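You operate a simulated robot arm through the tools that you are given. There is no shell and no other tool.

Carry out the task below with a simulated two-armed robot. There is one attempt and no reset: what you move stays moved.

Task
The vacuum's dust cup is full: switch off and fit the teal-collared cup.
Fine: unlatch, stand the full cup on the hall table, latch the new one in; leave the vacuum off. Set down upright: dust cup with the grey collar.
Where things are to end (x, y in the base frame): dust cup with the grey collar within 6 cm of [54, -27].

Only the result counts: the job must be done as asked and must still hold three seconds after the hand-in. Knocking over, shifting, dropping, spilling or breaking anything else fails it.

Robot
Two 7-joint arms with two-finger parallel grippers on one trunk that stands fixed in place. Base frame: the origin is at the foot of the trunk, x ahead of it, y to its left, z up; the work surface is at about z = 76. Lengths are in cm, angles in rad, forces in N, time in s.
The left shoulder is at [5, 17.7, 117.9], the right one opposite. With the tool pointing down near the work surface each hand reaches from about 10 to 68 cm from the base axis, measured 20 degrees to its own side. Payload 3.43 kg a hand.
Tool frame (each hand has its own): the origin (TCP) lies between the finger pads and is the grasp point; the fingertips stand 3.4 cm ahead of it; z points along the fingers, y is the line along which they close. Largest opening 12.8 cm; finger width 2.4, thickness 1.2; the body of the gripper, 4.8 by 13 cm, starts 9.6 cm behind the TCP.
Orientation is told as [roll, pitch, yaw] about the base's x, y, z axes, in that order, counted from this pose: with the fingers straight down and closing along the base's y, the tool's x points along the base's -x, its y along +y and its z along -z.

Tools
- The arms move only by the tool drive_tool. It takes "left_series", "right_series" or both (then of equal length, played together; a hand with none holds still); each is text: rows parted by semicolons, each of 7 numbers parted by spaces: the opening, from 0 (shut) to 1 (fully open), then the shift along the base's x, y, z in cm, then the turn, a rotation vector about the base's x, y, z in rad. In form: fingers dx dy dz wx wy wz; .... A call has 1 to 20 rows; each row shifts and turns the commanded pose from where the row before left it. Rows are played at 5 a second. More than 5 cm and 0.15 rad between two rows, or a gripper value outside its range, and nothing of the call is played. A pose out of reach is approached as far as the arm can. The call stops where the force on the tool passes 40 N (or 10 N more than at its start, if that is more) or the arm is blocked; 0.2 s more then pass. Each finger travels about 10.8 cm/s and halts on what it meets, pressing with about 26 N; the grip force reading is that of the motor and also rises with nothing between the fingers. The clock runs only during rows and for 0.2 s after the last one: add rows that do not move to give the fingers time. It gives the time, the measured TCP pose, the force on the tool (base axes), the opening and the grip force at its end, in the units of the frame above (readings bear some noise), with the torque about the TCP (base axes, N m) and any sound that the robot's microphone picked up, and new pictures: "show" is both (left out), scene, wrist or none (wrist: the cameras of the hands that moved).
- Cameras (640 x 400 px; columns grow to the right, rows downward): "scene" is now at [14.09, -5.17, 134.64]; the picture's right is [-0.58, -0.81, 0.00], its down [-0.43, 0.31, -0.85] and it looks along [0.69, -0.49, -0.53] (base axes); focal length 299 px, centre (320, 200). "left" rides on the left gripper at [7.6, 1.1, -16] in its tool frame; the picture's right is [-0.15, 0.99, 0.00], its down [-0.88, -0.13, -0.46] and it looks along [-0.45, -0.07, 0.89] (tool axes); focal length 234 px, centre (320, 200). "right" rides on the right gripper at [7.6, -1.1, -16] in its tool frame; the picture's right is [0.15, 0.99, 0.00], its down [-0.88, 0.13, -0.46] and it looks along [-0.45, 0.07, 0.89] (tool axes); focal length 234 px, centre (320, 200). There is no depth. A picture from a camera that has moved, and an enlarged one, comes with that camera's place and axes in the base frame and with its lens.
- raise_lower(by): slides the trunk up (or, below 0, down) by that many cm; the arms and the scene camera ride with it, the base frame stays. It gives what a move gives, with no picture.
- pan_tilt(pan, tilt): turns the head with the scene camera to pan (to the left, within 1.396 rad either way) and tilt (down, from -0.506 to 1.204), counted from straight ahead of the robot. It gives what a move gives, and a new picture of the scene camera.
- enlarge(camera, box): a new picture of the part [left, top, right, bottom] of that camera's present view, enlarged. No time passes.
- sign_off(): hands the job in; it is judged then, once.

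Nothing tells you positions but the pictures and the camera data. Unless the task says otherwise, let go and move clear before handing in.

The tools are called after "Request:" as a command line: name --argument value ..., lists and objects as JSON in quotes. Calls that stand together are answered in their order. drive_tool: Moves the arms, as the interface text tells. Its arguments: {"type":"object","properties":{"left_series":{"type":"string"},"right_series":{"type":"string"},"show":{"type":"string","enum":["both","scene","wrist","none"]}},"required":[]} The other tools are called the same way: raise_lower (by) slides the trunk up or down; pan_tilt (pan, tilt) turns the head that bears the scene camera; enlarge (camera, box) takes an enlarged picture of a part of a camera's view; sign_off () hands the job in.

At the start:

```text
time: 0.0
left_ee_pos: [36.97, -2.78, 118.62]
left_tcp_rot: [0.0, 0.001, -0.002]
left_force: [0.2, -0.9, 0.4]
left_wrist_torque: [-0.02, 0.01, -0.02]
left_width: 12.79
left_grip_force: 0.0
right_ee_pos: [37.76, -48.86, 118.71]
right_tcp_rot: [0.001, -0.001, 0.001]
right_force: [-0.5, 0.3, 0.4]
right_wrist_torque: [-0.01, -0.02, -0.01]
right_width: 12.8
right_grip_force: 0.2
trunk travel left (down, up): [-35.0, 5.1]
head pan, tilt: [-0.621, 0.56]
```

scene: 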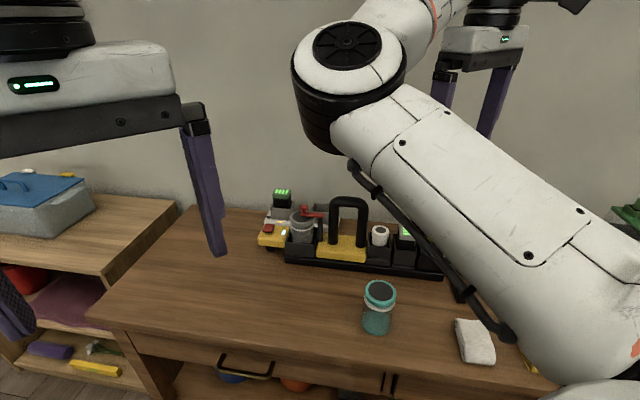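
right: 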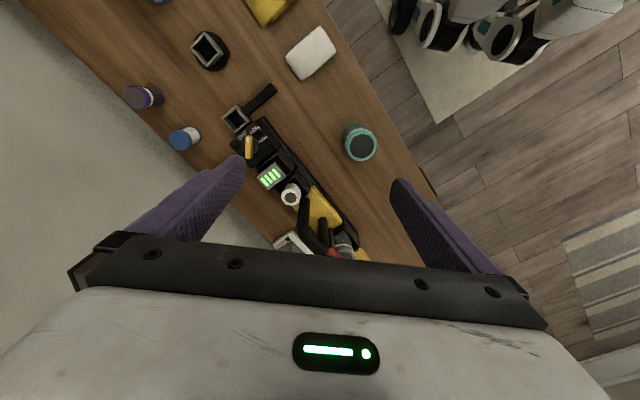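
left: 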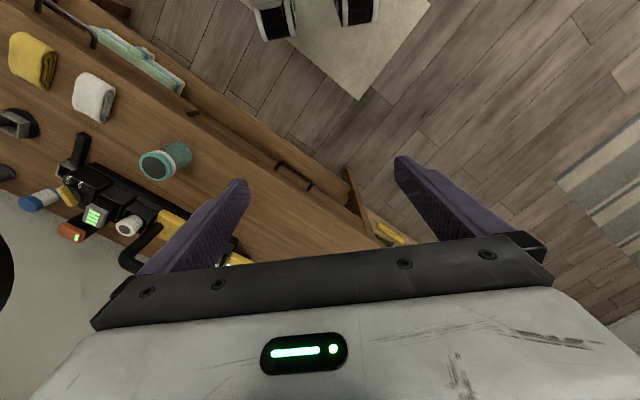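

I see a hall table with the vacuum (yellow and black) lying near the back, the teal-collared cup in front of it, and the right arm blocking part of the view. I'll look closer before moving anything.

Request:
enlarge --camera "scene" --box '[230, 170, 470, 320]'

Request:
enlarge --camera "right" --box '[200, 60, 400, 260]'

Request:
enlarge --camera "left" --box '[0, 100, 260, 280]'

```text
2.67 times, centred on (350, 245) of scene
camera zoom: at [14.09, -5.17, 134.64], right [-0.58, -0.81, 0.0], down [-0.43, 0.31, -0.85], along [0.69, -0.49, -0.53], focal length 796 px, centre (240, 80)
```

zoom: 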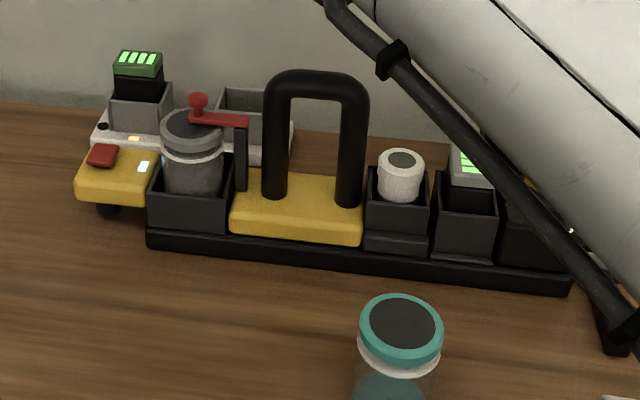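

```text
2.00 times, centred on (300, 160) of right
camera zoom: at [30.12, -49.96, 134.67], right [-0.15, 0.99, 0.0], down [0.88, 0.13, 0.46], along [0.45, 0.07, -0.89], focal length 468 px, centre (360, 280)
```

zoom: 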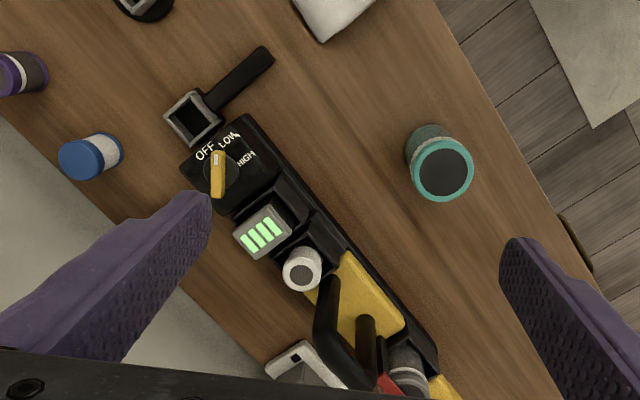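

```text
2.22 times, centred on (130, 190) of left
camera zoom: at [29.6, -1.75, 134.58], right [0.15, 0.99, 0.0], down [0.88, -0.13, 0.46], along [0.45, -0.07, -0.89], focal length 520 px, centre (742, 222)
```

zoom: 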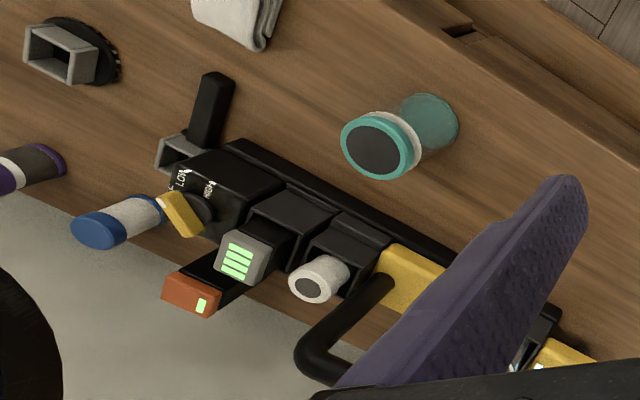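

The vacuum sits diagonally along the back of the table: the grey-collared cup with its red latch is at its left end and the OFF/LOW/HIGH dial at its right end. I'll back the right hand off to clear the view.

Request:
drive_tool --right_series "1 -4 -3 0 0 0 0;1 -4 -3 0 0 0 0;1 -4 -3 0 0 0 0;1 -4 -3 0 0 0 0" --show "both"

```text
time: 1.0
left_ee_pos: [37.13, -2.87, 118.75]
left_tcp_rot: [0.0, 0.0, -0.002]
left_force: [-0.8, -1.0, -0.5]
left_wrist_torque: [0.02, 0.03, -0.03]
left_width: 12.8
left_grip_force: 0.1
right_ee_pos: [21.25, -60.6, 119.04]
right_tcp_rot: [-0.001, 0.002, 0.0]
right_force: [0.1, 0.1, 0.1]
right_wrist_torque: [0.03, -0.01, 0.0]
right_width: 12.79
right_grip_force: 0.0
trunk travel left (down, up): [-35.0, 5.1]
head pan, tilt: [-0.621, 0.56]
camera scene: at [14.04, -5.22, 134.65], right [-0.58, -0.81, 0.0], down [-0.43, 0.31, -0.85], along [0.69, -0.49, -0.53], focal length 299 px, centre (320, 200)
camera right: at [13.71, -61.81, 134.96], right [-0.15, 0.99, 0.0], down [0.88, 0.13, 0.46], along [0.45, 0.07, -0.89], focal length 234 px, centre (320, 200)
```

scene: 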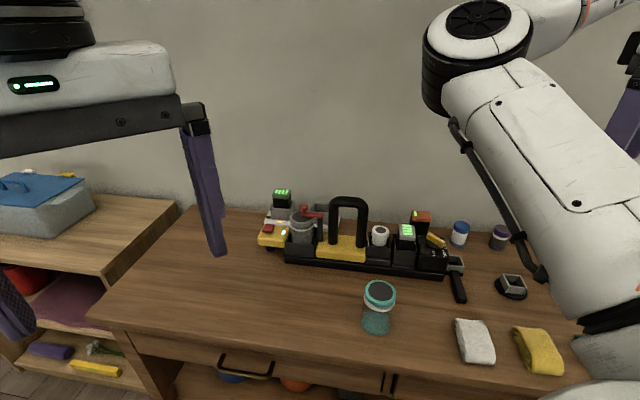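
right: 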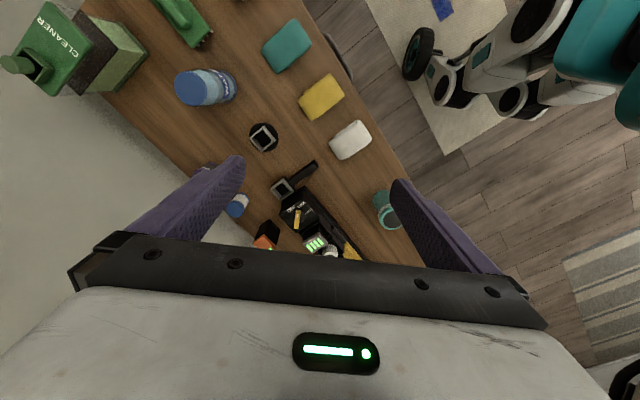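

The view is clear now. I'll enlarge the vacuum ends and the teal cup.

Request:
enlarge --camera "scene" --box '[250, 180, 370, 270]'

Request:
enlarge --camera "scene" --box '[360, 190, 540, 310]'

Request:
enlarge --camera "scene" --box '[330, 260, 430, 350]'

Request:
enlarge --camera "right" --box '[230, 150, 400, 260]'

```text
4.44 times, centred on (310, 225) of scene
camera zoom: at [14.04, -5.22, 134.65], right [-0.58, -0.81, 0.0], down [-0.43, 0.31, -0.85], along [0.69, -0.49, -0.53], focal length 1327 px, centre (364, 89)
```

zoom: 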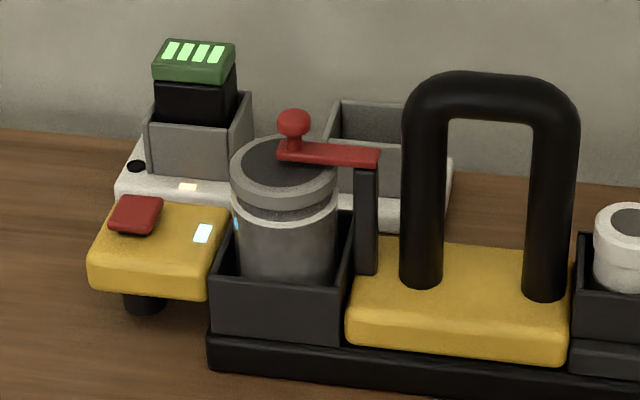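

```text
3.33 times, centred on (450, 250) of scene
camera zoom: at [14.04, -5.22, 134.65], right [-0.58, -0.81, 0.0], down [-0.43, 0.31, -0.85], along [0.69, -0.49, -0.53], focal length 995 px, centre (-113, 33)
```

zoom: 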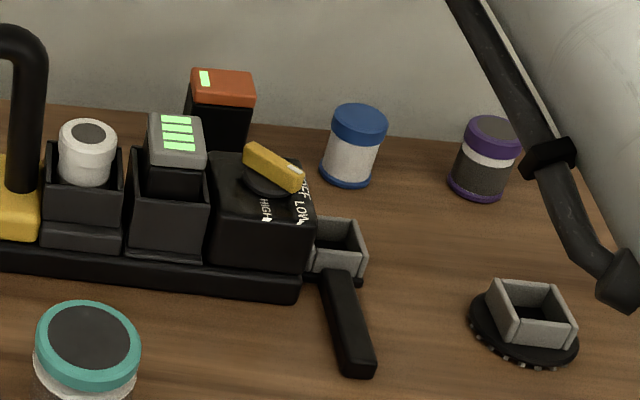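

```text
4.44 times, centred on (380, 305) of scene
camera zoom: at [14.04, -5.22, 134.65], right [-0.58, -0.81, 0.0], down [-0.43, 0.31, -0.85], along [0.69, -0.49, -0.53], focal length 1327 px, centre (53, -267)
```

zoom: 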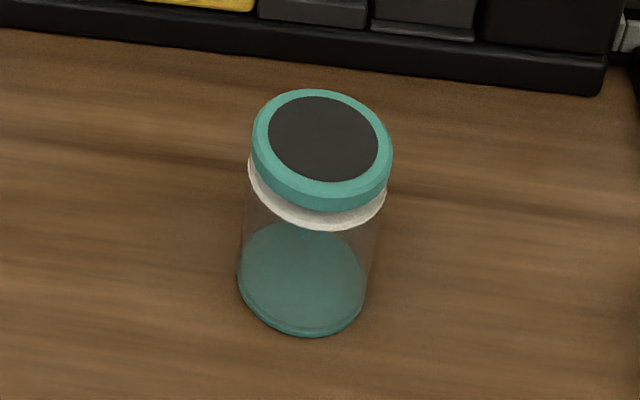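

```text
3.64 times, centred on (315, 205) of right
camera zoom: at [13.71, -61.81, 134.96], right [-0.15, 0.99, 0.0], down [0.88, 0.13, 0.46], along [0.45, 0.07, -0.89], focal length 852 px, centre (338, 182)
```

zoom: 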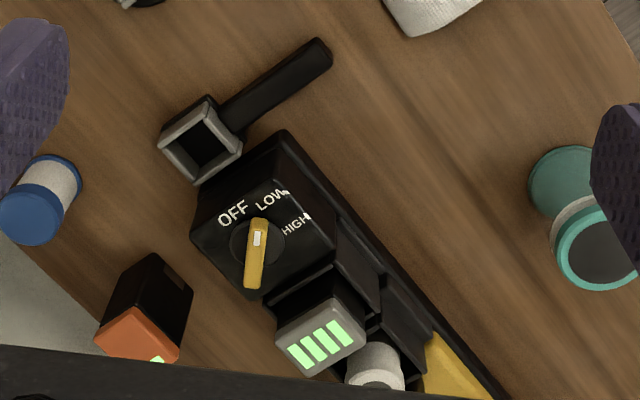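

The dial's white mark points near LOW, so the vacuum is on, and a light is lit on the yellow block at the left end. I'll bring the left hand's camera over the cup and latch.

Request:
drive_tool --left_series "1 1.5 -4.3 0 0 0 0;1 1.5 -4.3 0 0 0 0;1 1.5 -4.3 0 0 0 0;1 1.5 -4.3 0 0 0 0;1 1.5 -4.3 0 0 0 0;1 1.5 -4.3 0 0 0 0;1 1 -4.3 0 0 0 0" --show "both"

```text
time: 2.8
left_ee_pos: [44.03, -11.74, 119.85]
left_tcp_rot: [-0.038, 0.026, 0.091]
left_force: [0.2, -0.5, 1.4]
left_wrist_torque: [0.01, -0.03, 0.03]
left_width: 12.8
left_grip_force: 0.0
left hand out of reach, approached as far as the arm can: row 3, 4, 5, 6, 7
right_ee_pos: [21.56, -60.54, 119.05]
right_tcp_rot: [0.0, 0.003, -0.002]
right_force: [0.2, -0.7, 0.5]
right_wrist_torque: [0.0, 0.02, -0.01]
right_width: 12.79
right_grip_force: 0.0
trunk travel left (down, up): [-35.0, 5.1]
head pan, tilt: [-0.621, 0.56]
stopped in row 7 (left hand): the arm was blocked; the commanded pose is now the measured one
camera scene: at [14.09, -5.16, 134.65], right [-0.58, -0.81, 0.0], down [-0.43, 0.31, -0.85], along [0.69, -0.49, -0.53], focal length 299 px, centre (320, 200)
camera left: at [36.74, -10.78, 135.92], right [0.05, 1.0, -0.04], down [0.9, -0.03, 0.44], along [0.43, -0.06, -0.9], focal length 234 px, centre (320, 200)
```

scene: 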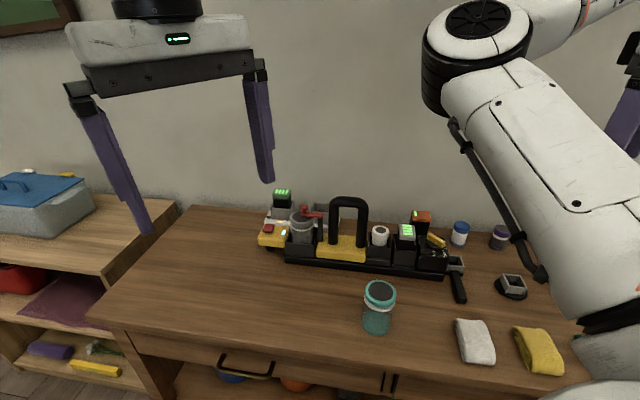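
left: 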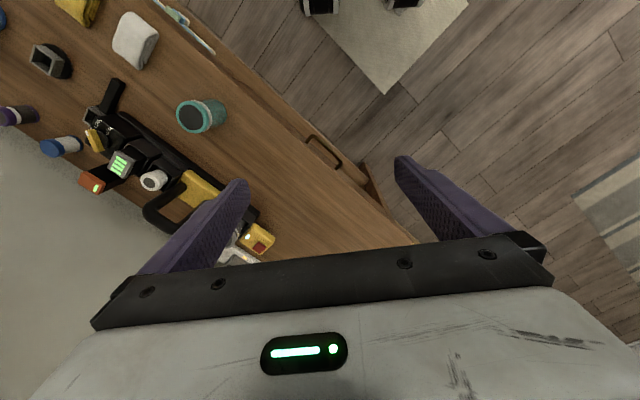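

The left arm can't reach over that far, so the right arm will do this work. I'll park the left hand and lower the trunk to extend the right arm's reach over the far side of the table.

Request:
drive_tool --left_series "1 -3.5 3.5 0 0.01 -0.007 -0.023;1 -3.5 3.5 0 0.01 -0.007 -0.023;1 -3.5 3.5 0 0.01 -0.007 -0.023;1 -3.5 3.5 0 0.008 -0.005 -0.023;1 0 4.5 0 0 0 0;1 0 3 0 0 0 0" --show "none"

Request:
raise_lower --by -14

```text
time: 4.2
left_ee_pos: [29.66, 9.7, 119.89]
left_tcp_rot: [-0.002, -0.003, -0.009]
left_force: [0.6, -0.2, -0.4]
left_wrist_torque: [0.04, -0.04, 0.01]
left_width: 12.8
left_grip_force: 0.1
right_ee_pos: [21.35, -60.56, 119.16]
right_tcp_rot: [-0.002, -0.001, -0.001]
right_force: [-0.6, 0.3, 0.3]
right_wrist_torque: [0.0, 0.02, -0.02]
right_width: 12.8
right_grip_force: 0.1
trunk travel left (down, up): [-35.0, 5.1]
head pan, tilt: [-0.621, 0.56]
```

```text
time: 5.9
left_ee_pos: [29.75, 9.63, 105.87]
left_tcp_rot: [0.001, -0.003, -0.006]
left_force: [0.9, -0.5, -0.6]
left_wrist_torque: [0.01, -0.01, 0.04]
left_width: 12.81
left_grip_force: 0.0
right_ee_pos: [21.51, -60.61, 105.08]
right_tcp_rot: [-0.001, -0.001, -0.001]
right_force: [0.2, -0.8, -0.8]
right_wrist_torque: [0.02, 0.03, 0.0]
right_width: 12.82
right_grip_force: 0.0
trunk travel left (down, up): [-21.0, 19.1]
head pan, tilt: [-0.621, 0.56]
```

Now I'll yaw the right hand 45 degrees to square up with the table and bring its camera toward the vacuum.

Request:
drive_tool --right_series "1 1.5 1 0.5 0 0 -0.131;1 1.5 1 0.5 0 0 -0.131;1 1.5 1 0.5 0 0 -0.131;1 1.5 1 0.5 0 0 -0.131;1 1.5 1 0.5 0 0 -0.131;1 1.5 1 0.5 0 0 -0.131" --show "both"

```text
time: 7.3
left_ee_pos: [29.79, 9.58, 105.84]
left_tcp_rot: [0.0, -0.001, -0.006]
left_force: [0.3, -0.7, -0.2]
left_wrist_torque: [-0.03, 0.0, -0.05]
left_width: 12.78
left_grip_force: 0.1
right_ee_pos: [30.55, -54.33, 108.12]
right_tcp_rot: [-0.001, 0.001, -0.787]
right_force: [-1.1, -0.1, -0.3]
right_wrist_torque: [-0.01, 0.0, 0.01]
right_width: 12.81
right_grip_force: 0.0
trunk travel left (down, up): [-21.0, 19.1]
head pan, tilt: [-0.621, 0.56]
camera scene: at [14.09, -5.16, 120.64], right [-0.58, -0.81, 0.0], down [-0.43, 0.31, -0.85], along [0.69, -0.49, -0.53], focal length 299 px, centre (320, 200)
camera right: at [24.37, -49.75, 123.99], right [0.6, 0.8, 0.0], down [0.71, -0.53, 0.46], along [0.36, -0.27, -0.89], focal length 234 px, centre (320, 200)
```

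scene: 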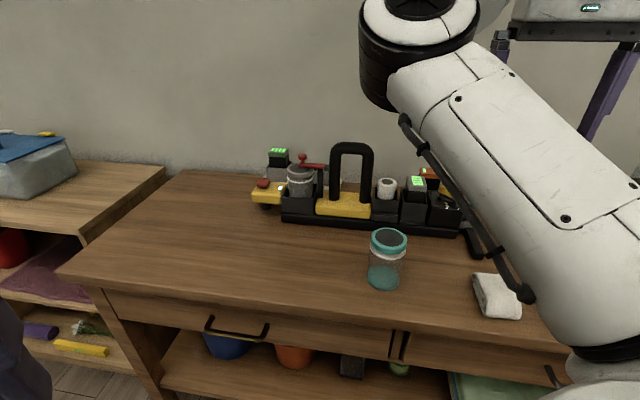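
right: 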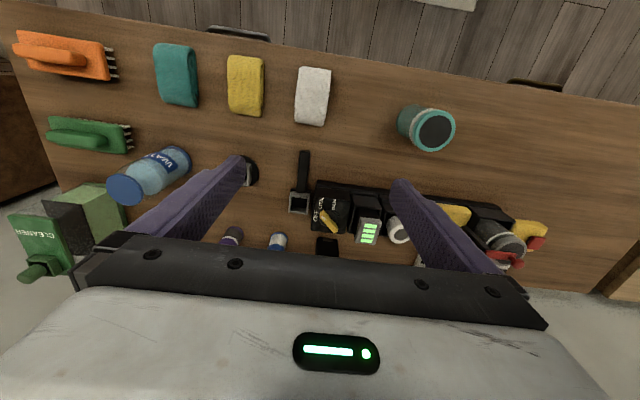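

Request:
enlarge --camera "right" --box '[270, 140, 430, 250]'

Request:
enlarge --camera "right" --box '[400, 170, 560, 280]'

Request:
enlarge --camera "scene" --box '[240, 130, 400, 240]'

```text
3.64 times, centred on (350, 195) of right
camera zoom: at [24.37, -49.75, 123.99], right [0.6, 0.8, 0.0], down [0.71, -0.53, 0.46], along [0.36, -0.27, -0.89], focal length 852 px, centre (211, 218)
```

zoom: 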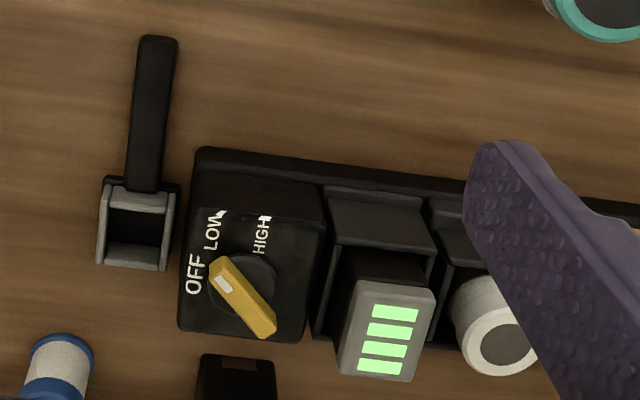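

```text
3.64 times, centred on (480, 225) of right
camera zoom: at [24.37, -49.75, 123.99], right [0.6, 0.8, 0.0], down [0.71, -0.53, 0.46], along [0.36, -0.27, -0.89], focal length 852 px, centre (-262, 109)
```

zoom: 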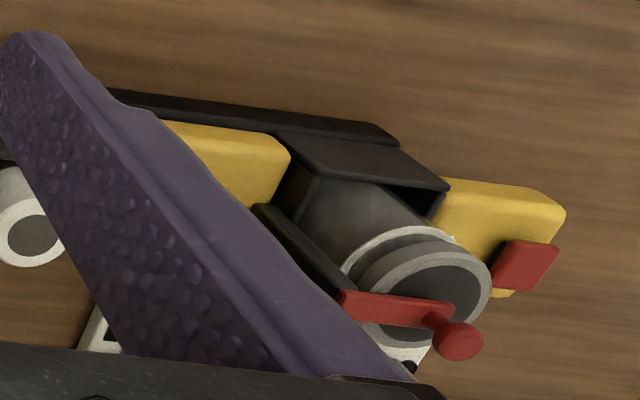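

```text
3.64 times, centred on (320, 185) of scene
camera zoom: at [14.09, -5.16, 120.64], right [-0.58, -0.81, 0.0], down [-0.43, 0.31, -0.85], along [0.69, -0.49, -0.53], focal length 1086 px, centre (320, 254)
```

zoom: 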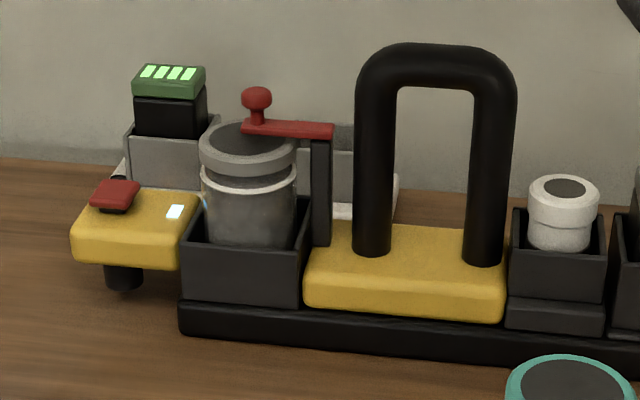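

The dial's white mark points to LOW, with OFF 45° counterclockwise from it, and the bar knob is centred near (45.3, -63.3) with its top at about z=86. I'll bring the right hand above it with the fingers across the bar.

Request:
drive_tool --right_series "0.5 2.46 -1.48 -0.5 0 0 0.123;0.4 2.46 -1.48 -0.5 0 0 0.123;0.3 2.46 -1.48 -0.5 0 0 0.123;0.25 2.46 -1.48 -0.5 0 0 0.123;0.25 2.46 -1.48 -0.5 0 0 0.123;0.25 2.46 -1.48 -0.5 0 0 0.123;0.25 0 0 0 0 0 0" --show "both"

```text
time: 8.9
left_ee_pos: [29.73, 9.56, 105.92]
left_tcp_rot: [0.002, -0.001, -0.006]
left_force: [0.1, 0.2, -1.2]
left_wrist_torque: [-0.02, -0.02, -0.01]
left_width: 12.83
left_grip_force: 0.0
right_ee_pos: [44.94, -63.18, 105.18]
right_tcp_rot: [-0.001, -0.001, -0.049]
right_force: [-0.3, -0.3, -0.2]
right_wrist_torque: [0.02, -0.07, 0.01]
right_width: 3.23
right_grip_force: 0.0
right hand out of reach, approached as far as the arm can: row 6
trunk travel left (down, up): [-21.0, 19.1]
head pan, tilt: [-0.621, 0.56]
camera scene: at [14.08, -5.18, 120.65], right [-0.58, -0.81, 0.0], down [-0.43, 0.31, -0.85], along [0.69, -0.49, -0.53], focal length 299 px, centre (320, 200)
camera right: at [37.18, -64.04, 121.01], right [-0.1, 1.0, 0.0], down [0.89, 0.09, 0.46], along [0.46, 0.04, -0.89], focal length 234 px, centre (320, 200)
```

scene: 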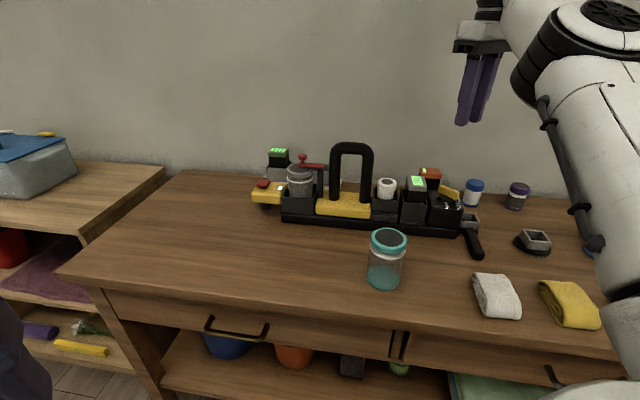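
right: 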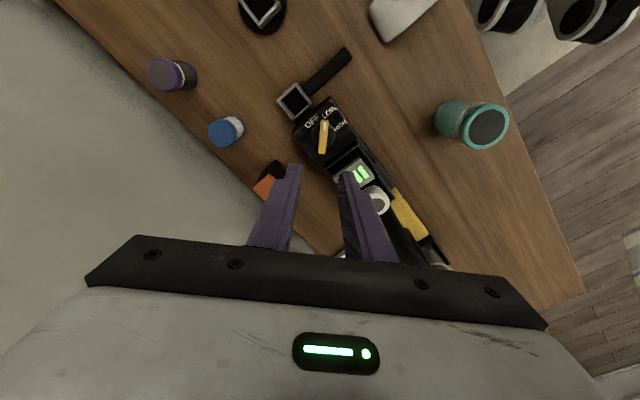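

Request:
enlarge --camera "right" --box '[270, 80, 390, 180]'

Request:
enlarge --camera "scene" --box '[380, 150, 540, 260]'

```text
4.00 times, centred on (330, 130) of right
camera zoom: at [37.18, -64.04, 121.01], right [-0.1, 1.0, 0.0], down [0.89, 0.09, 0.46], along [0.46, 0.04, -0.89], focal length 937 px, centre (280, 480)
```

zoom: 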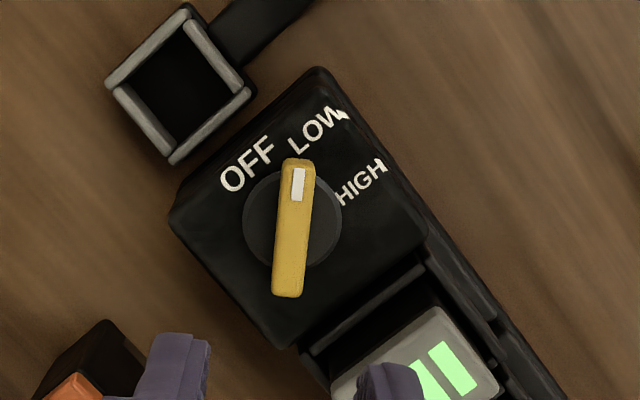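

```text
3.64 times, centred on (460, 205) of scene
camera zoom: at [14.08, -5.18, 120.65], right [-0.58, -0.81, 0.0], down [-0.43, 0.31, -0.85], along [0.69, -0.49, -0.53], focal length 1086 px, centre (-189, 182)
```

zoom: 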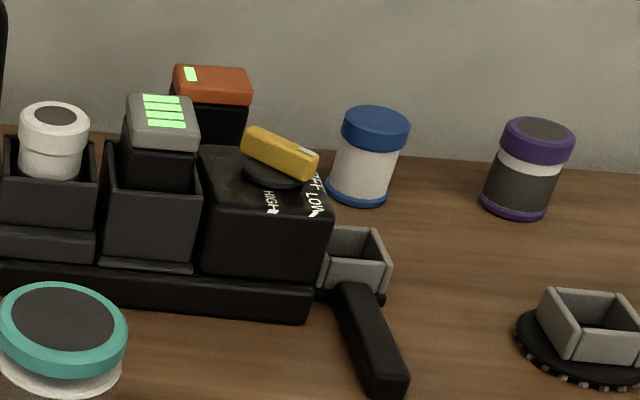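

The bar knob lies along base x, centred at about (44.85, -63.05). I'll align, then descend so the fingertips straddle it.

Request:
drive_tool --right_series "0.25 0 0.1 -3 0 0 0.049;0.25 0 0 -3 0 0 0;0.25 0 0 -3 0 0 0;0.25 0 0 -3 0 0 0;0.25 0 0 -2 0 0 0;0.25 0 0 -1.5 0 0 0;0.25 0 0 0 0 0 0" --show "both"

```text
time: 10.5
left_ee_pos: [29.69, 9.61, 105.83]
left_tcp_rot: [-0.001, -0.002, -0.008]
left_force: [0.6, 0.9, -0.5]
left_wrist_torque: [-0.02, 0.0, 0.01]
left_width: 12.82
left_grip_force: 0.0
right_ee_pos: [44.92, -62.99, 89.32]
right_tcp_rot: [-0.002, 0.0, -0.001]
right_force: [-0.5, 0.2, 0.2]
right_wrist_torque: [0.0, 0.01, 0.01]
right_width: 3.2
right_grip_force: 0.1
trunk travel left (down, up): [-21.0, 19.1]
head pan, tilt: [-0.621, 0.56]
camera scene: at [14.09, -5.17, 120.64], right [-0.58, -0.81, 0.0], down [-0.43, 0.31, -0.85], along [0.69, -0.49, -0.53], focal length 299 px, centre (320, 200)
camera right: at [37.2, -64.22, 105.22], right [-0.15, 0.99, 0.0], down [0.88, 0.13, 0.46], along [0.45, 0.07, -0.89], focal length 234 px, centre (320, 200)
```

scene: 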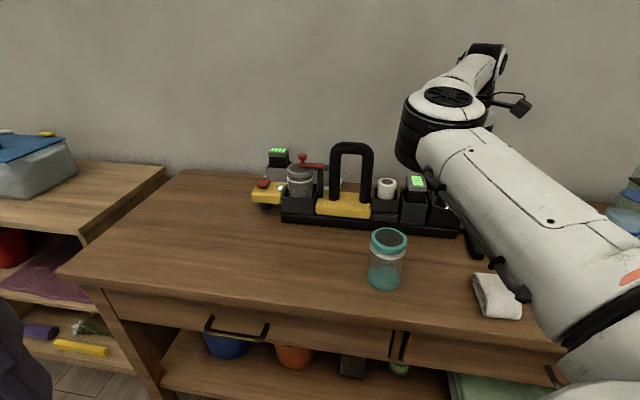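
right: 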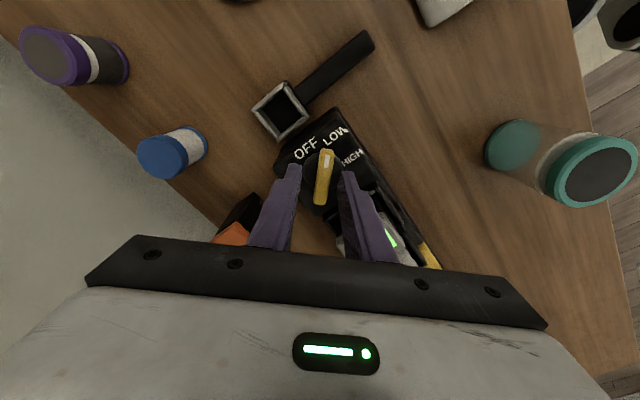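

Request:
enlarge --camera "right" --box '[260, 110, 400, 220]'

```text
3.64 times, centred on (330, 165) of right
camera zoom: at [37.2, -64.22, 105.22], right [-0.15, 0.99, 0.0], down [0.88, 0.13, 0.46], along [0.45, 0.07, -0.89], focal length 852 px, centre (284, 327)
```

zoom: 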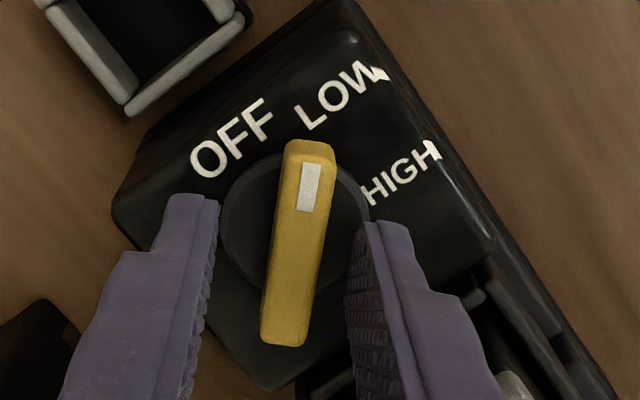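

The fingertips straddle the bar but sit just above it. I'll go down a little more and close on it.

Request:
drive_tool --right_series "0.25 0 0 -0.9 0 0 0;0.25 0 0 -0.8 0 0 0;0.25 0 0 0 0 0 0;0.05 0 0 0 0 0 0;0.05 0 0 0 0 0 0;0.05 0 0 0 0 0 0" --show "wrist"

```text
time: 11.2
left_ee_pos: [29.62, 9.83, 106.0]
left_tcp_rot: [-0.001, -0.005, -0.008]
left_force: [-0.9, -0.3, 0.0]
left_wrist_torque: [0.0, 0.0, -0.02]
left_width: 12.82
left_grip_force: 0.0
right_ee_pos: [44.77, -63.14, 88.74]
right_tcp_rot: [-0.011, -0.008, 0.0]
right_force: [-4.5, 1.6, 20.1]
right_wrist_torque: [0.37, 0.21, 0.03]
right_width: 3.25
right_grip_force: 0.2
trunk travel left (down, up): [-21.0, 19.1]
head pan, tilt: [-0.621, 0.56]
stopped in row 3 (right hand): the force on the tool passed its limit at 42 N (the readings are from after the stop); the commanded pose is now the measured one
camera right: at [37.05, -64.06, 104.53], right [-0.15, 0.99, -0.01], down [0.88, 0.14, 0.46], along [0.46, 0.06, -0.89], focal length 234 px, centre (320, 200)
```

right: 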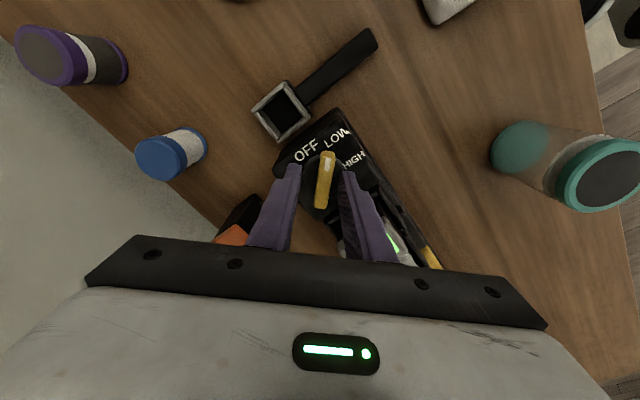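

The fingertips touched the dial's disc, so the tips are at about z=85.3. I'll lift slightly and close on the bar.

Request:
drive_tool --right_series "0.25 0.1 0.1 0.4 0.01 0.008 0;0.25 0 0 0 0 0 0;0.15 0 0 0 0 0 0;0.05 0 0 0 0 0 0;0.05 0 0 0 0 0 0;0.05 0 0 0 0 0 0" --show "wrist"

Request:
enlarge --camera "right" --box '[260, 110, 400, 220]'

```text
time: 12.6
left_ee_pos: [29.67, 9.71, 105.82]
left_tcp_rot: [0.001, -0.002, -0.007]
left_force: [0.3, 0.4, -0.4]
left_wrist_torque: [-0.01, 0.0, 0.0]
left_width: 12.8
left_grip_force: 0.0
right_ee_pos: [45.14, -62.82, 88.68]
right_tcp_rot: [0.003, 0.003, 0.005]
right_force: [1.2, 5.8, 8.7]
right_wrist_torque: [0.08, -0.16, -0.03]
right_width: 1.31
right_grip_force: 5.8
trunk travel left (down, up): [-21.0, 19.1]
head pan, tilt: [-0.621, 0.56]
camera right: at [37.51, -64.09, 104.57], right [-0.15, 0.99, 0.0], down [0.88, 0.13, 0.46], along [0.45, 0.07, -0.89], focal length 234 px, centre (320, 200)
```

right: 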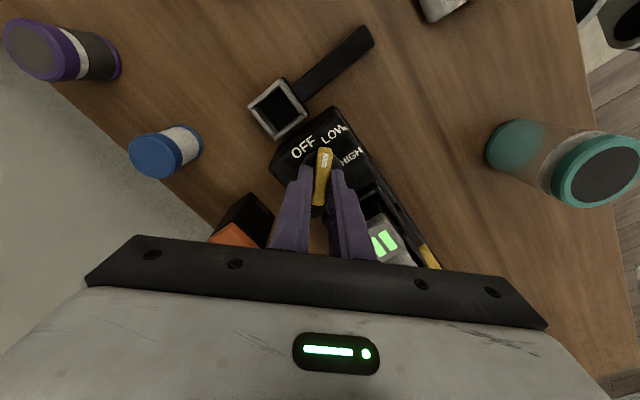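

```text
3.64 times, centred on (330, 165) of right
camera zoom: at [37.51, -64.09, 104.57], right [-0.15, 0.99, 0.0], down [0.88, 0.13, 0.46], along [0.45, 0.07, -0.89], focal length 852 px, centre (284, 327)
```

zoom: 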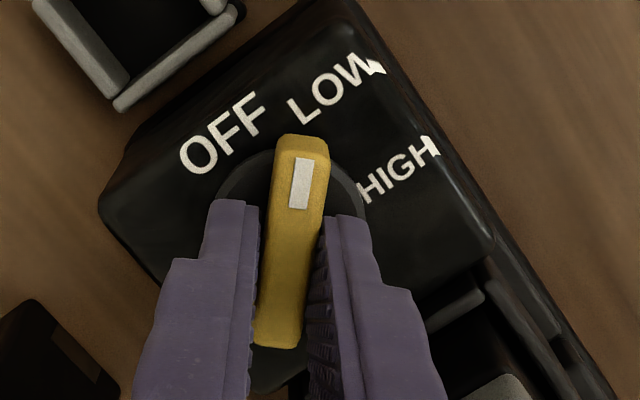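

The bar is gripped at 1.31 cm. Now I'll turn it 45° counterclockwise to OFF.

Request:
drive_tool --right_series "0.05 -0.03 0.02 0 0 0 0.131;0.05 -0.03 0.02 0 0 0 0.131;0.05 -0.03 0.02 0 0 0 0.131;0.05 -0.03 0.02 0 0 0 0.131;0.05 -0.03 0.02 0 0 0 0.131;0.05 -0.03 0.02 0 0 0 0.131;0.05 0 0 0 0 0 0" --show "both"

Request:
enlarge --camera "right" --box '[260, 110, 400, 220]'

Request:
enlarge --camera "scene" --box '[240, 130, 400, 240]'

```text
time: 14.2
left_ee_pos: [29.76, 9.66, 105.97]
left_tcp_rot: [-0.001, -0.004, -0.007]
left_force: [-1.0, 0.0, 0.0]
left_wrist_torque: [0.02, 0.0, -0.01]
left_width: 12.79
left_grip_force: 0.0
right_ee_pos: [44.88, -62.87, 88.73]
right_tcp_rot: [0.001, 0.003, 0.788]
right_force: [-0.9, 8.5, 5.0]
right_wrist_torque: [0.39, -0.25, -0.03]
right_width: 1.17
right_grip_force: 26.4
trunk travel left (down, up): [-21.0, 19.1]
head pan, tilt: [-0.621, 0.56]
camera scene: at [14.05, -5.06, 120.66], right [-0.58, -0.81, 0.0], down [-0.43, 0.31, -0.85], along [0.69, -0.49, -0.53], focal length 299 px, centre (320, 200)
camera right: at [40.39, -69.05, 104.59], right [-0.81, 0.59, 0.0], down [0.53, 0.72, 0.45], along [0.27, 0.37, -0.89], focal length 234 px, centre (320, 200)
```

scene: 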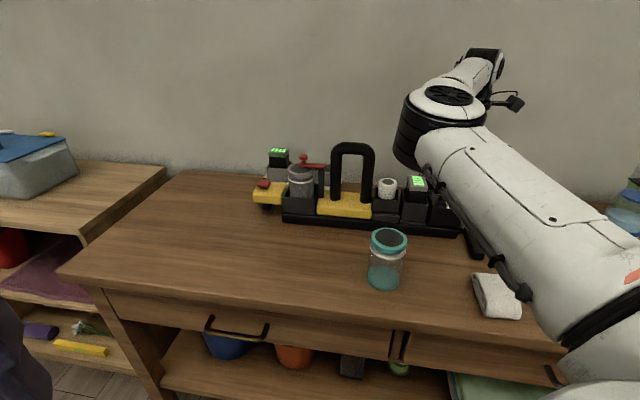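
right: 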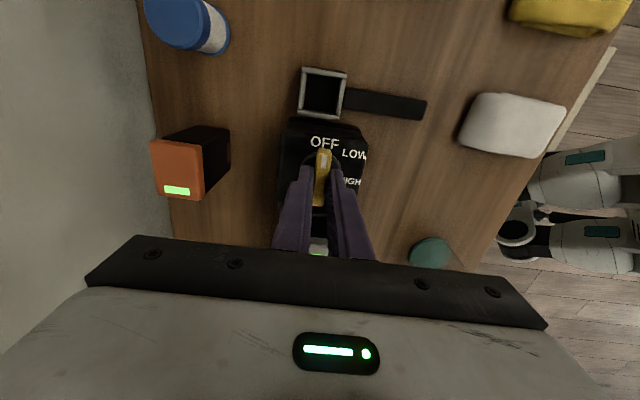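

```text
3.64 times, centred on (330, 165) of right
camera zoom: at [40.39, -69.05, 104.59], right [-0.81, 0.59, 0.0], down [0.53, 0.72, 0.45], along [0.27, 0.37, -0.89], focal length 852 px, centre (284, 327)
```

zoom: 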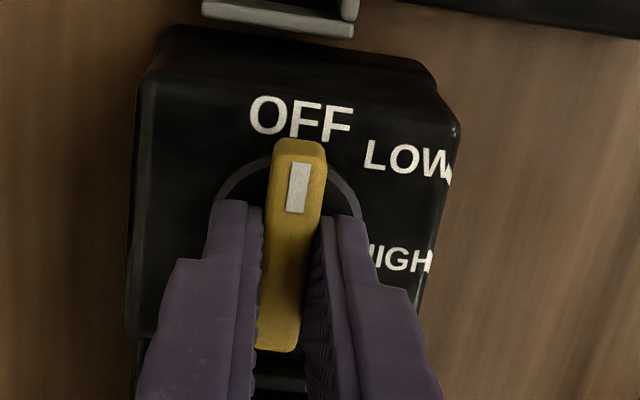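

```text
3.64 times, centred on (320, 185) of scene
camera zoom: at [14.05, -5.06, 120.66], right [-0.58, -0.81, 0.0], down [-0.43, 0.31, -0.85], along [0.69, -0.49, -0.53], focal length 1086 px, centre (320, 254)
```

zoom: 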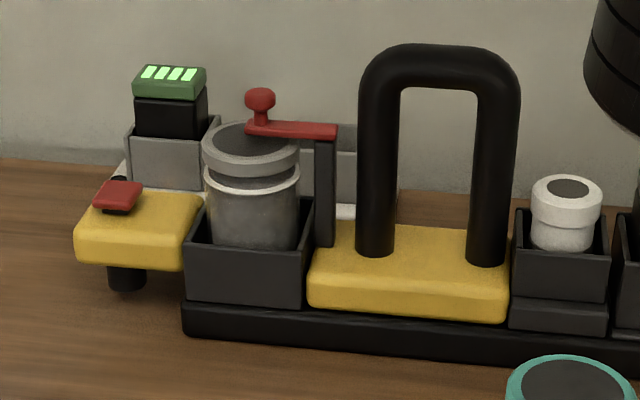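

The dial points at OFF and the indicator light has gone out. I'll release, rise straight up, then move to view the latch and cup up close.

Request:
drive_tool --right_series "0.25 0 0 0 0 0 0;0.25 0 0 0 0 0 0;0.25 0 0 2 0 0 0;0.25 0 0 4.5 0 0 0;0.25 0 0 4.5 0 0 0;0.25 0 0 4.5 0 0 0;0.25 0 0 2 0 0 0" --show "wrist"

```text
time: 15.8
left_ee_pos: [29.82, 9.73, 105.76]
left_tcp_rot: [-0.001, -0.003, -0.006]
left_force: [0.5, 1.2, -0.1]
left_wrist_torque: [0.0, 0.0, 0.03]
left_width: 12.81
left_grip_force: 0.1
right_ee_pos: [44.69, -62.8, 106.03]
right_tcp_rot: [0.004, 0.003, 0.785]
right_force: [0.9, -0.6, -0.2]
right_wrist_torque: [0.01, 0.0, 0.0]
right_width: 3.19
right_grip_force: 0.1
trunk travel left (down, up): [-21.0, 19.1]
head pan, tilt: [-0.621, 0.56]
camera right: at [40.04, -69.06, 121.8], right [-0.8, 0.6, 0.0], down [0.53, 0.71, 0.45], along [0.27, 0.37, -0.89], focal length 234 px, centre (320, 200)
```

right: 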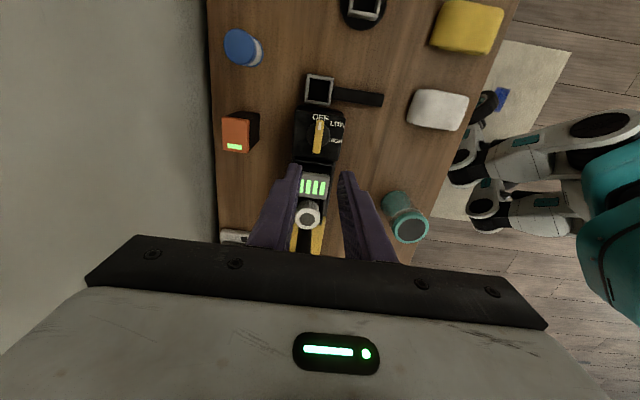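

Request:
drive_tool --right_series "0.25 0 3.5 0 0 0 -0.137;0.25 0 3.5 0 0 0 -0.137;0.25 1 3.5 0 0 0 -0.137;0.25 2 3.5 0 0 0 -0.137;0.25 2 3.5 0 0 0 -0.137;0.25 2 3.5 0 0 0 -0.137;0.25 2 3.5 0 0 0 -0.137;0.25 2 3.5 0 0 0 -0.137" --show "both"

```text
time: 17.6
left_ee_pos: [29.77, 9.61, 105.82]
left_tcp_rot: [0.0, -0.001, -0.008]
left_force: [0.3, 0.1, -0.6]
left_wrist_torque: [-0.01, -0.01, 0.01]
left_width: 12.8
left_grip_force: 0.1
right_ee_pos: [55.65, -34.95, 106.37]
right_tcp_rot: [0.002, 0.004, -0.31]
right_force: [0.5, 0.5, 1.2]
right_wrist_torque: [0.0, -0.03, 0.02]
right_width: 3.21
right_grip_force: 0.1
trunk travel left (down, up): [-21.0, 19.1]
head pan, tilt: [-0.621, 0.56]
camera scene: at [14.1, -5.16, 120.64], right [-0.58, -0.81, 0.0], down [-0.43, 0.31, -0.85], along [0.69, -0.49, -0.53], focal length 299 px, centre (320, 200)
camera right: at [48.21, -33.86, 122.11], right [0.16, 0.99, 0.0], down [0.88, -0.15, 0.45], along [0.45, -0.07, -0.89], focal length 234 px, centre (320, 200)
```

scene: 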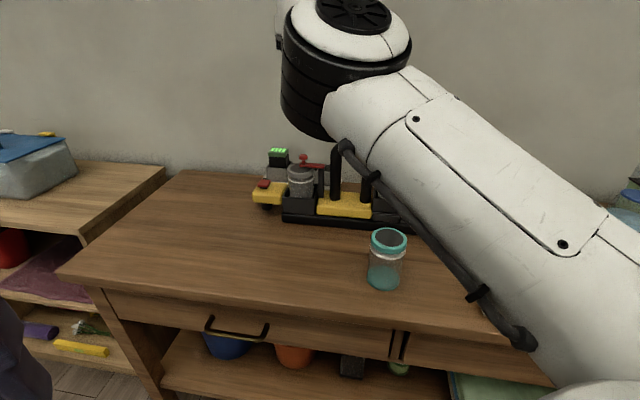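
right: 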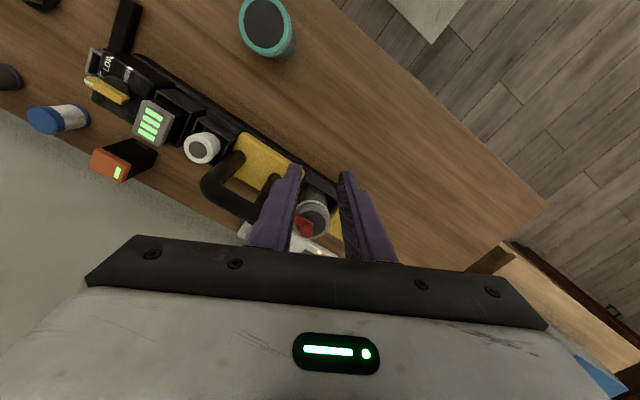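

Request:
enlarge --camera "right" --box '[230, 150, 390, 260]'

Request:
enlarge --camera "scene" --box '[245, 135, 355, 225]'

```text
3.64 times, centred on (310, 205) of right
camera zoom: at [48.21, -33.86, 122.11], right [0.16, 0.99, 0.0], down [0.88, -0.15, 0.45], along [0.45, -0.07, -0.89], focal length 852 px, centre (356, 182)
```

zoom: 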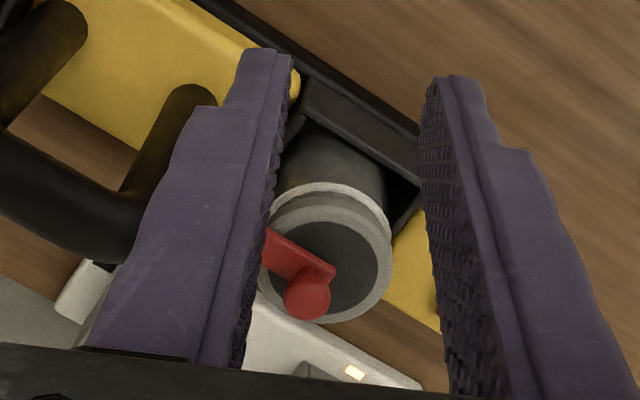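

```text
4.44 times, centred on (300, 180) of scene
camera zoom: at [14.1, -5.16, 120.64], right [-0.58, -0.81, 0.0], down [-0.43, 0.31, -0.85], along [0.69, -0.49, -0.53], focal length 1327 px, centre (409, 289)
```

zoom: 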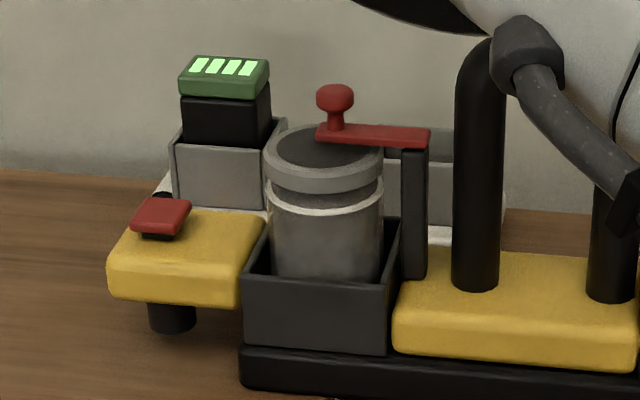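

Request:
enlarge --camera "scene" --box '[285, 148, 335, 188]'

Request:
enlarge --camera "right" --box '[280, 190, 350, 250]'

```text
10.00 times, centred on (310, 168) of scene
camera zoom: at [14.1, -5.16, 120.64], right [-0.58, -0.81, 0.0], down [-0.43, 0.31, -0.85], along [0.69, -0.49, -0.53], focal length 2986 px, centre (420, 520)
```

zoom: 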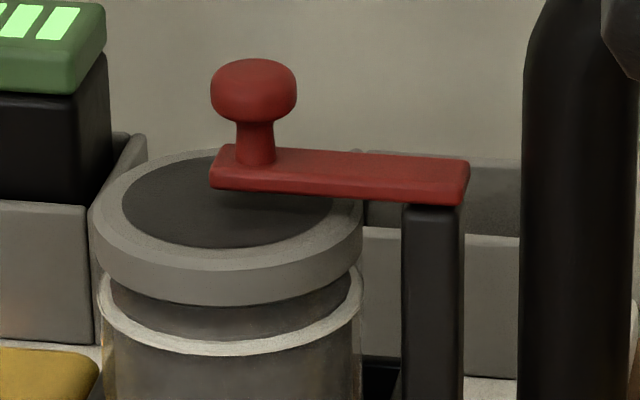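

```text
6.67 times, centred on (315, 220) of right
camera zoom: at [48.21, -33.86, 122.11], right [0.16, 0.99, 0.0], down [0.88, -0.15, 0.45], along [0.45, -0.07, -0.89], focal length 1561 px, centre (353, 67)
```

zoom: 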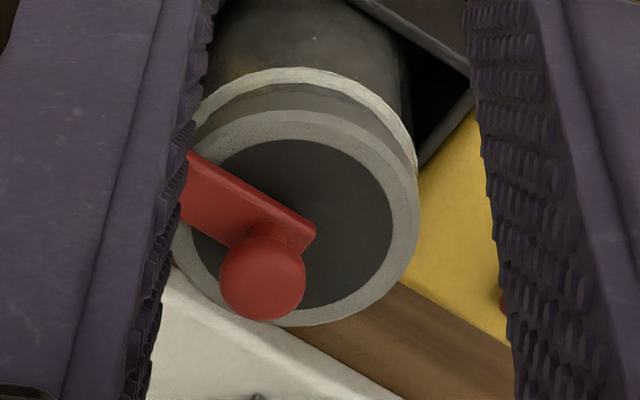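

From two views I place the lid top at (68.8, -38.6, 89.1), the red knob at about (68, -39.2, 92.2) and the latch post at about (65.4, -42). The lever lies on top of the post, so it looks like a swing latch about a vertical axis. I'll tilt the right hand forward and bring it just short of the knob.

Request:
drive_tool --right_series "0.33 1.16 -0.6 -1 0 0 0.103;0.33 1.16 -0.6 -1 0 0 0.103;0.33 1.16 -0.6 -1 0 0 0.104;0.33 1.16 -0.6 -1.1 0 -0.13 0;0.33 1.16 -0.6 -1.1 0 -0.13 0;0.33 1.16 -0.6 -1.1 0 -0.13 0;0.33 1.16 -0.65 -1.1 0 -0.13 0;0.33 0 0 0 0 0 0" --show "both"

```text
time: 19.4
left_ee_pos: [29.76, 9.59, 105.77]
left_tcp_rot: [0.001, -0.002, -0.006]
left_force: [0.1, -0.4, 0.1]
left_wrist_torque: [0.01, -0.01, 0.01]
left_width: 12.8
left_grip_force: 0.0
right_ee_pos: [64.0, -39.11, 98.7]
right_tcp_rot: [0.003, -0.521, 0.004]
right_force: [-0.6, -0.4, 0.3]
right_wrist_torque: [0.05, 0.01, 0.01]
right_width: 4.23
right_grip_force: 0.0
trunk travel left (down, up): [-21.0, 19.1]
head pan, tilt: [-0.621, 0.56]
camera scene: at [14.09, -5.18, 120.64], right [-0.58, -0.81, 0.0], down [-0.43, 0.31, -0.85], along [0.69, -0.49, -0.53], focal length 299 px, centre (320, 200)
camera right: at [49.45, -40.39, 108.75], right [-0.13, 0.99, -0.07], down [0.54, 0.13, 0.83], along [0.83, 0.07, -0.55], focal length 234 px, centre (320, 200)
```

scene: 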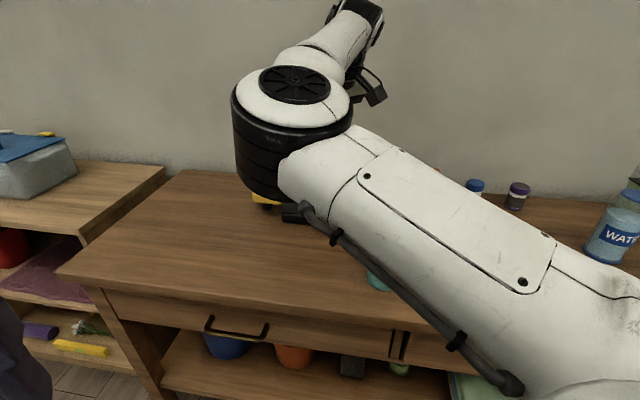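
right: 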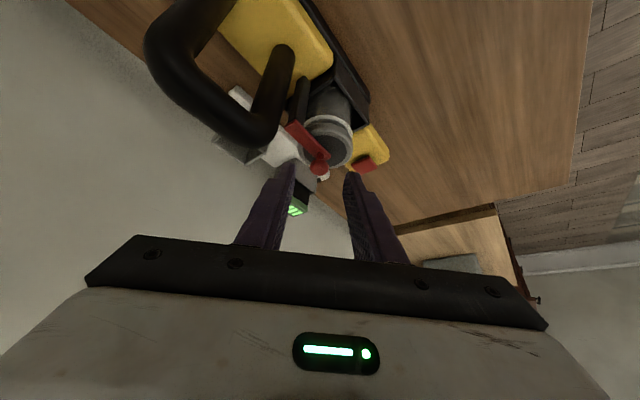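

Request:
enlarge --camera "right" --box '[220, 70, 400, 220]'

```text
2.67 times, centred on (310, 145) of right
camera zoom: at [49.45, -40.39, 108.75], right [-0.13, 0.99, -0.07], down [0.54, 0.13, 0.83], along [0.83, 0.07, -0.55], focal length 624 px, centre (347, 347)
```

zoom: 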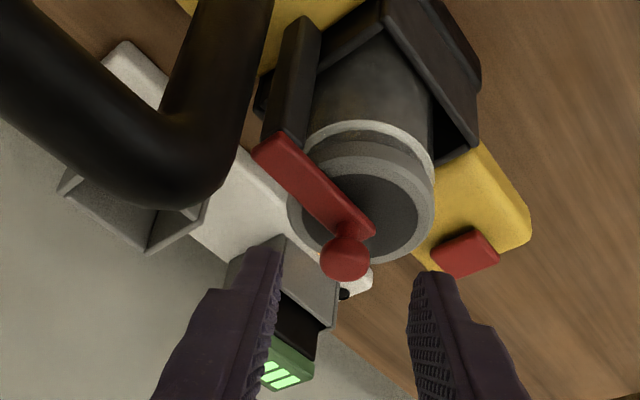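

The knob position checks out from this view as well. I'll advance along the tool axis so the tips straddle the knob, then close on it.

Request:
drive_tool --right_series "0.33 0.85 -0.03 -1.3 0 0 0;0.33 0.8 -0.04 -1.2 0 0 0;0.33 0.8 -0.03 -1.2 0 0 0;0.33 0 0 0 0 0 0" --show "wrist"

Request:
enlarge --camera "right" --box '[220, 70, 400, 220]'

```text
time: 20.4
left_ee_pos: [29.76, 9.61, 105.84]
left_tcp_rot: [0.001, -0.002, -0.008]
left_force: [0.4, -0.6, -0.2]
left_wrist_torque: [0.01, 0.02, -0.01]
left_width: 12.8
left_grip_force: 0.0
right_ee_pos: [66.42, -39.37, 94.84]
right_tcp_rot: [0.002, -0.517, 0.004]
right_force: [0.0, 0.5, -0.7]
right_wrist_torque: [-0.01, -0.01, 0.0]
right_width: 4.22
right_grip_force: 0.1
trunk travel left (down, up): [-21.0, 19.1]
head pan, tilt: [-0.621, 0.56]
camera right: at [51.88, -40.54, 104.94], right [-0.13, 0.99, -0.07], down [0.54, 0.13, 0.83], along [0.83, 0.07, -0.55], focal length 234 px, centre (320, 200)
```

right: 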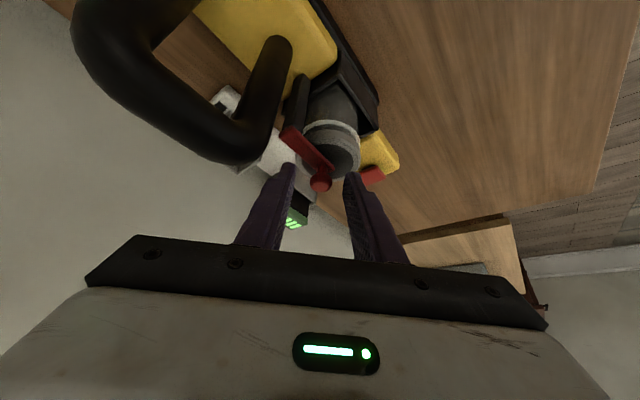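

```text
2.67 times, centred on (310, 145) of right
camera zoom: at [51.88, -40.54, 104.94], right [-0.13, 0.99, -0.07], down [0.54, 0.13, 0.83], along [0.83, 0.07, -0.55], focal length 624 px, centre (347, 347)
```

zoom: 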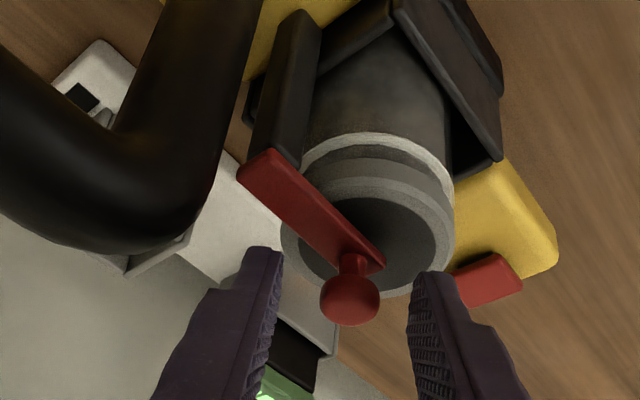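

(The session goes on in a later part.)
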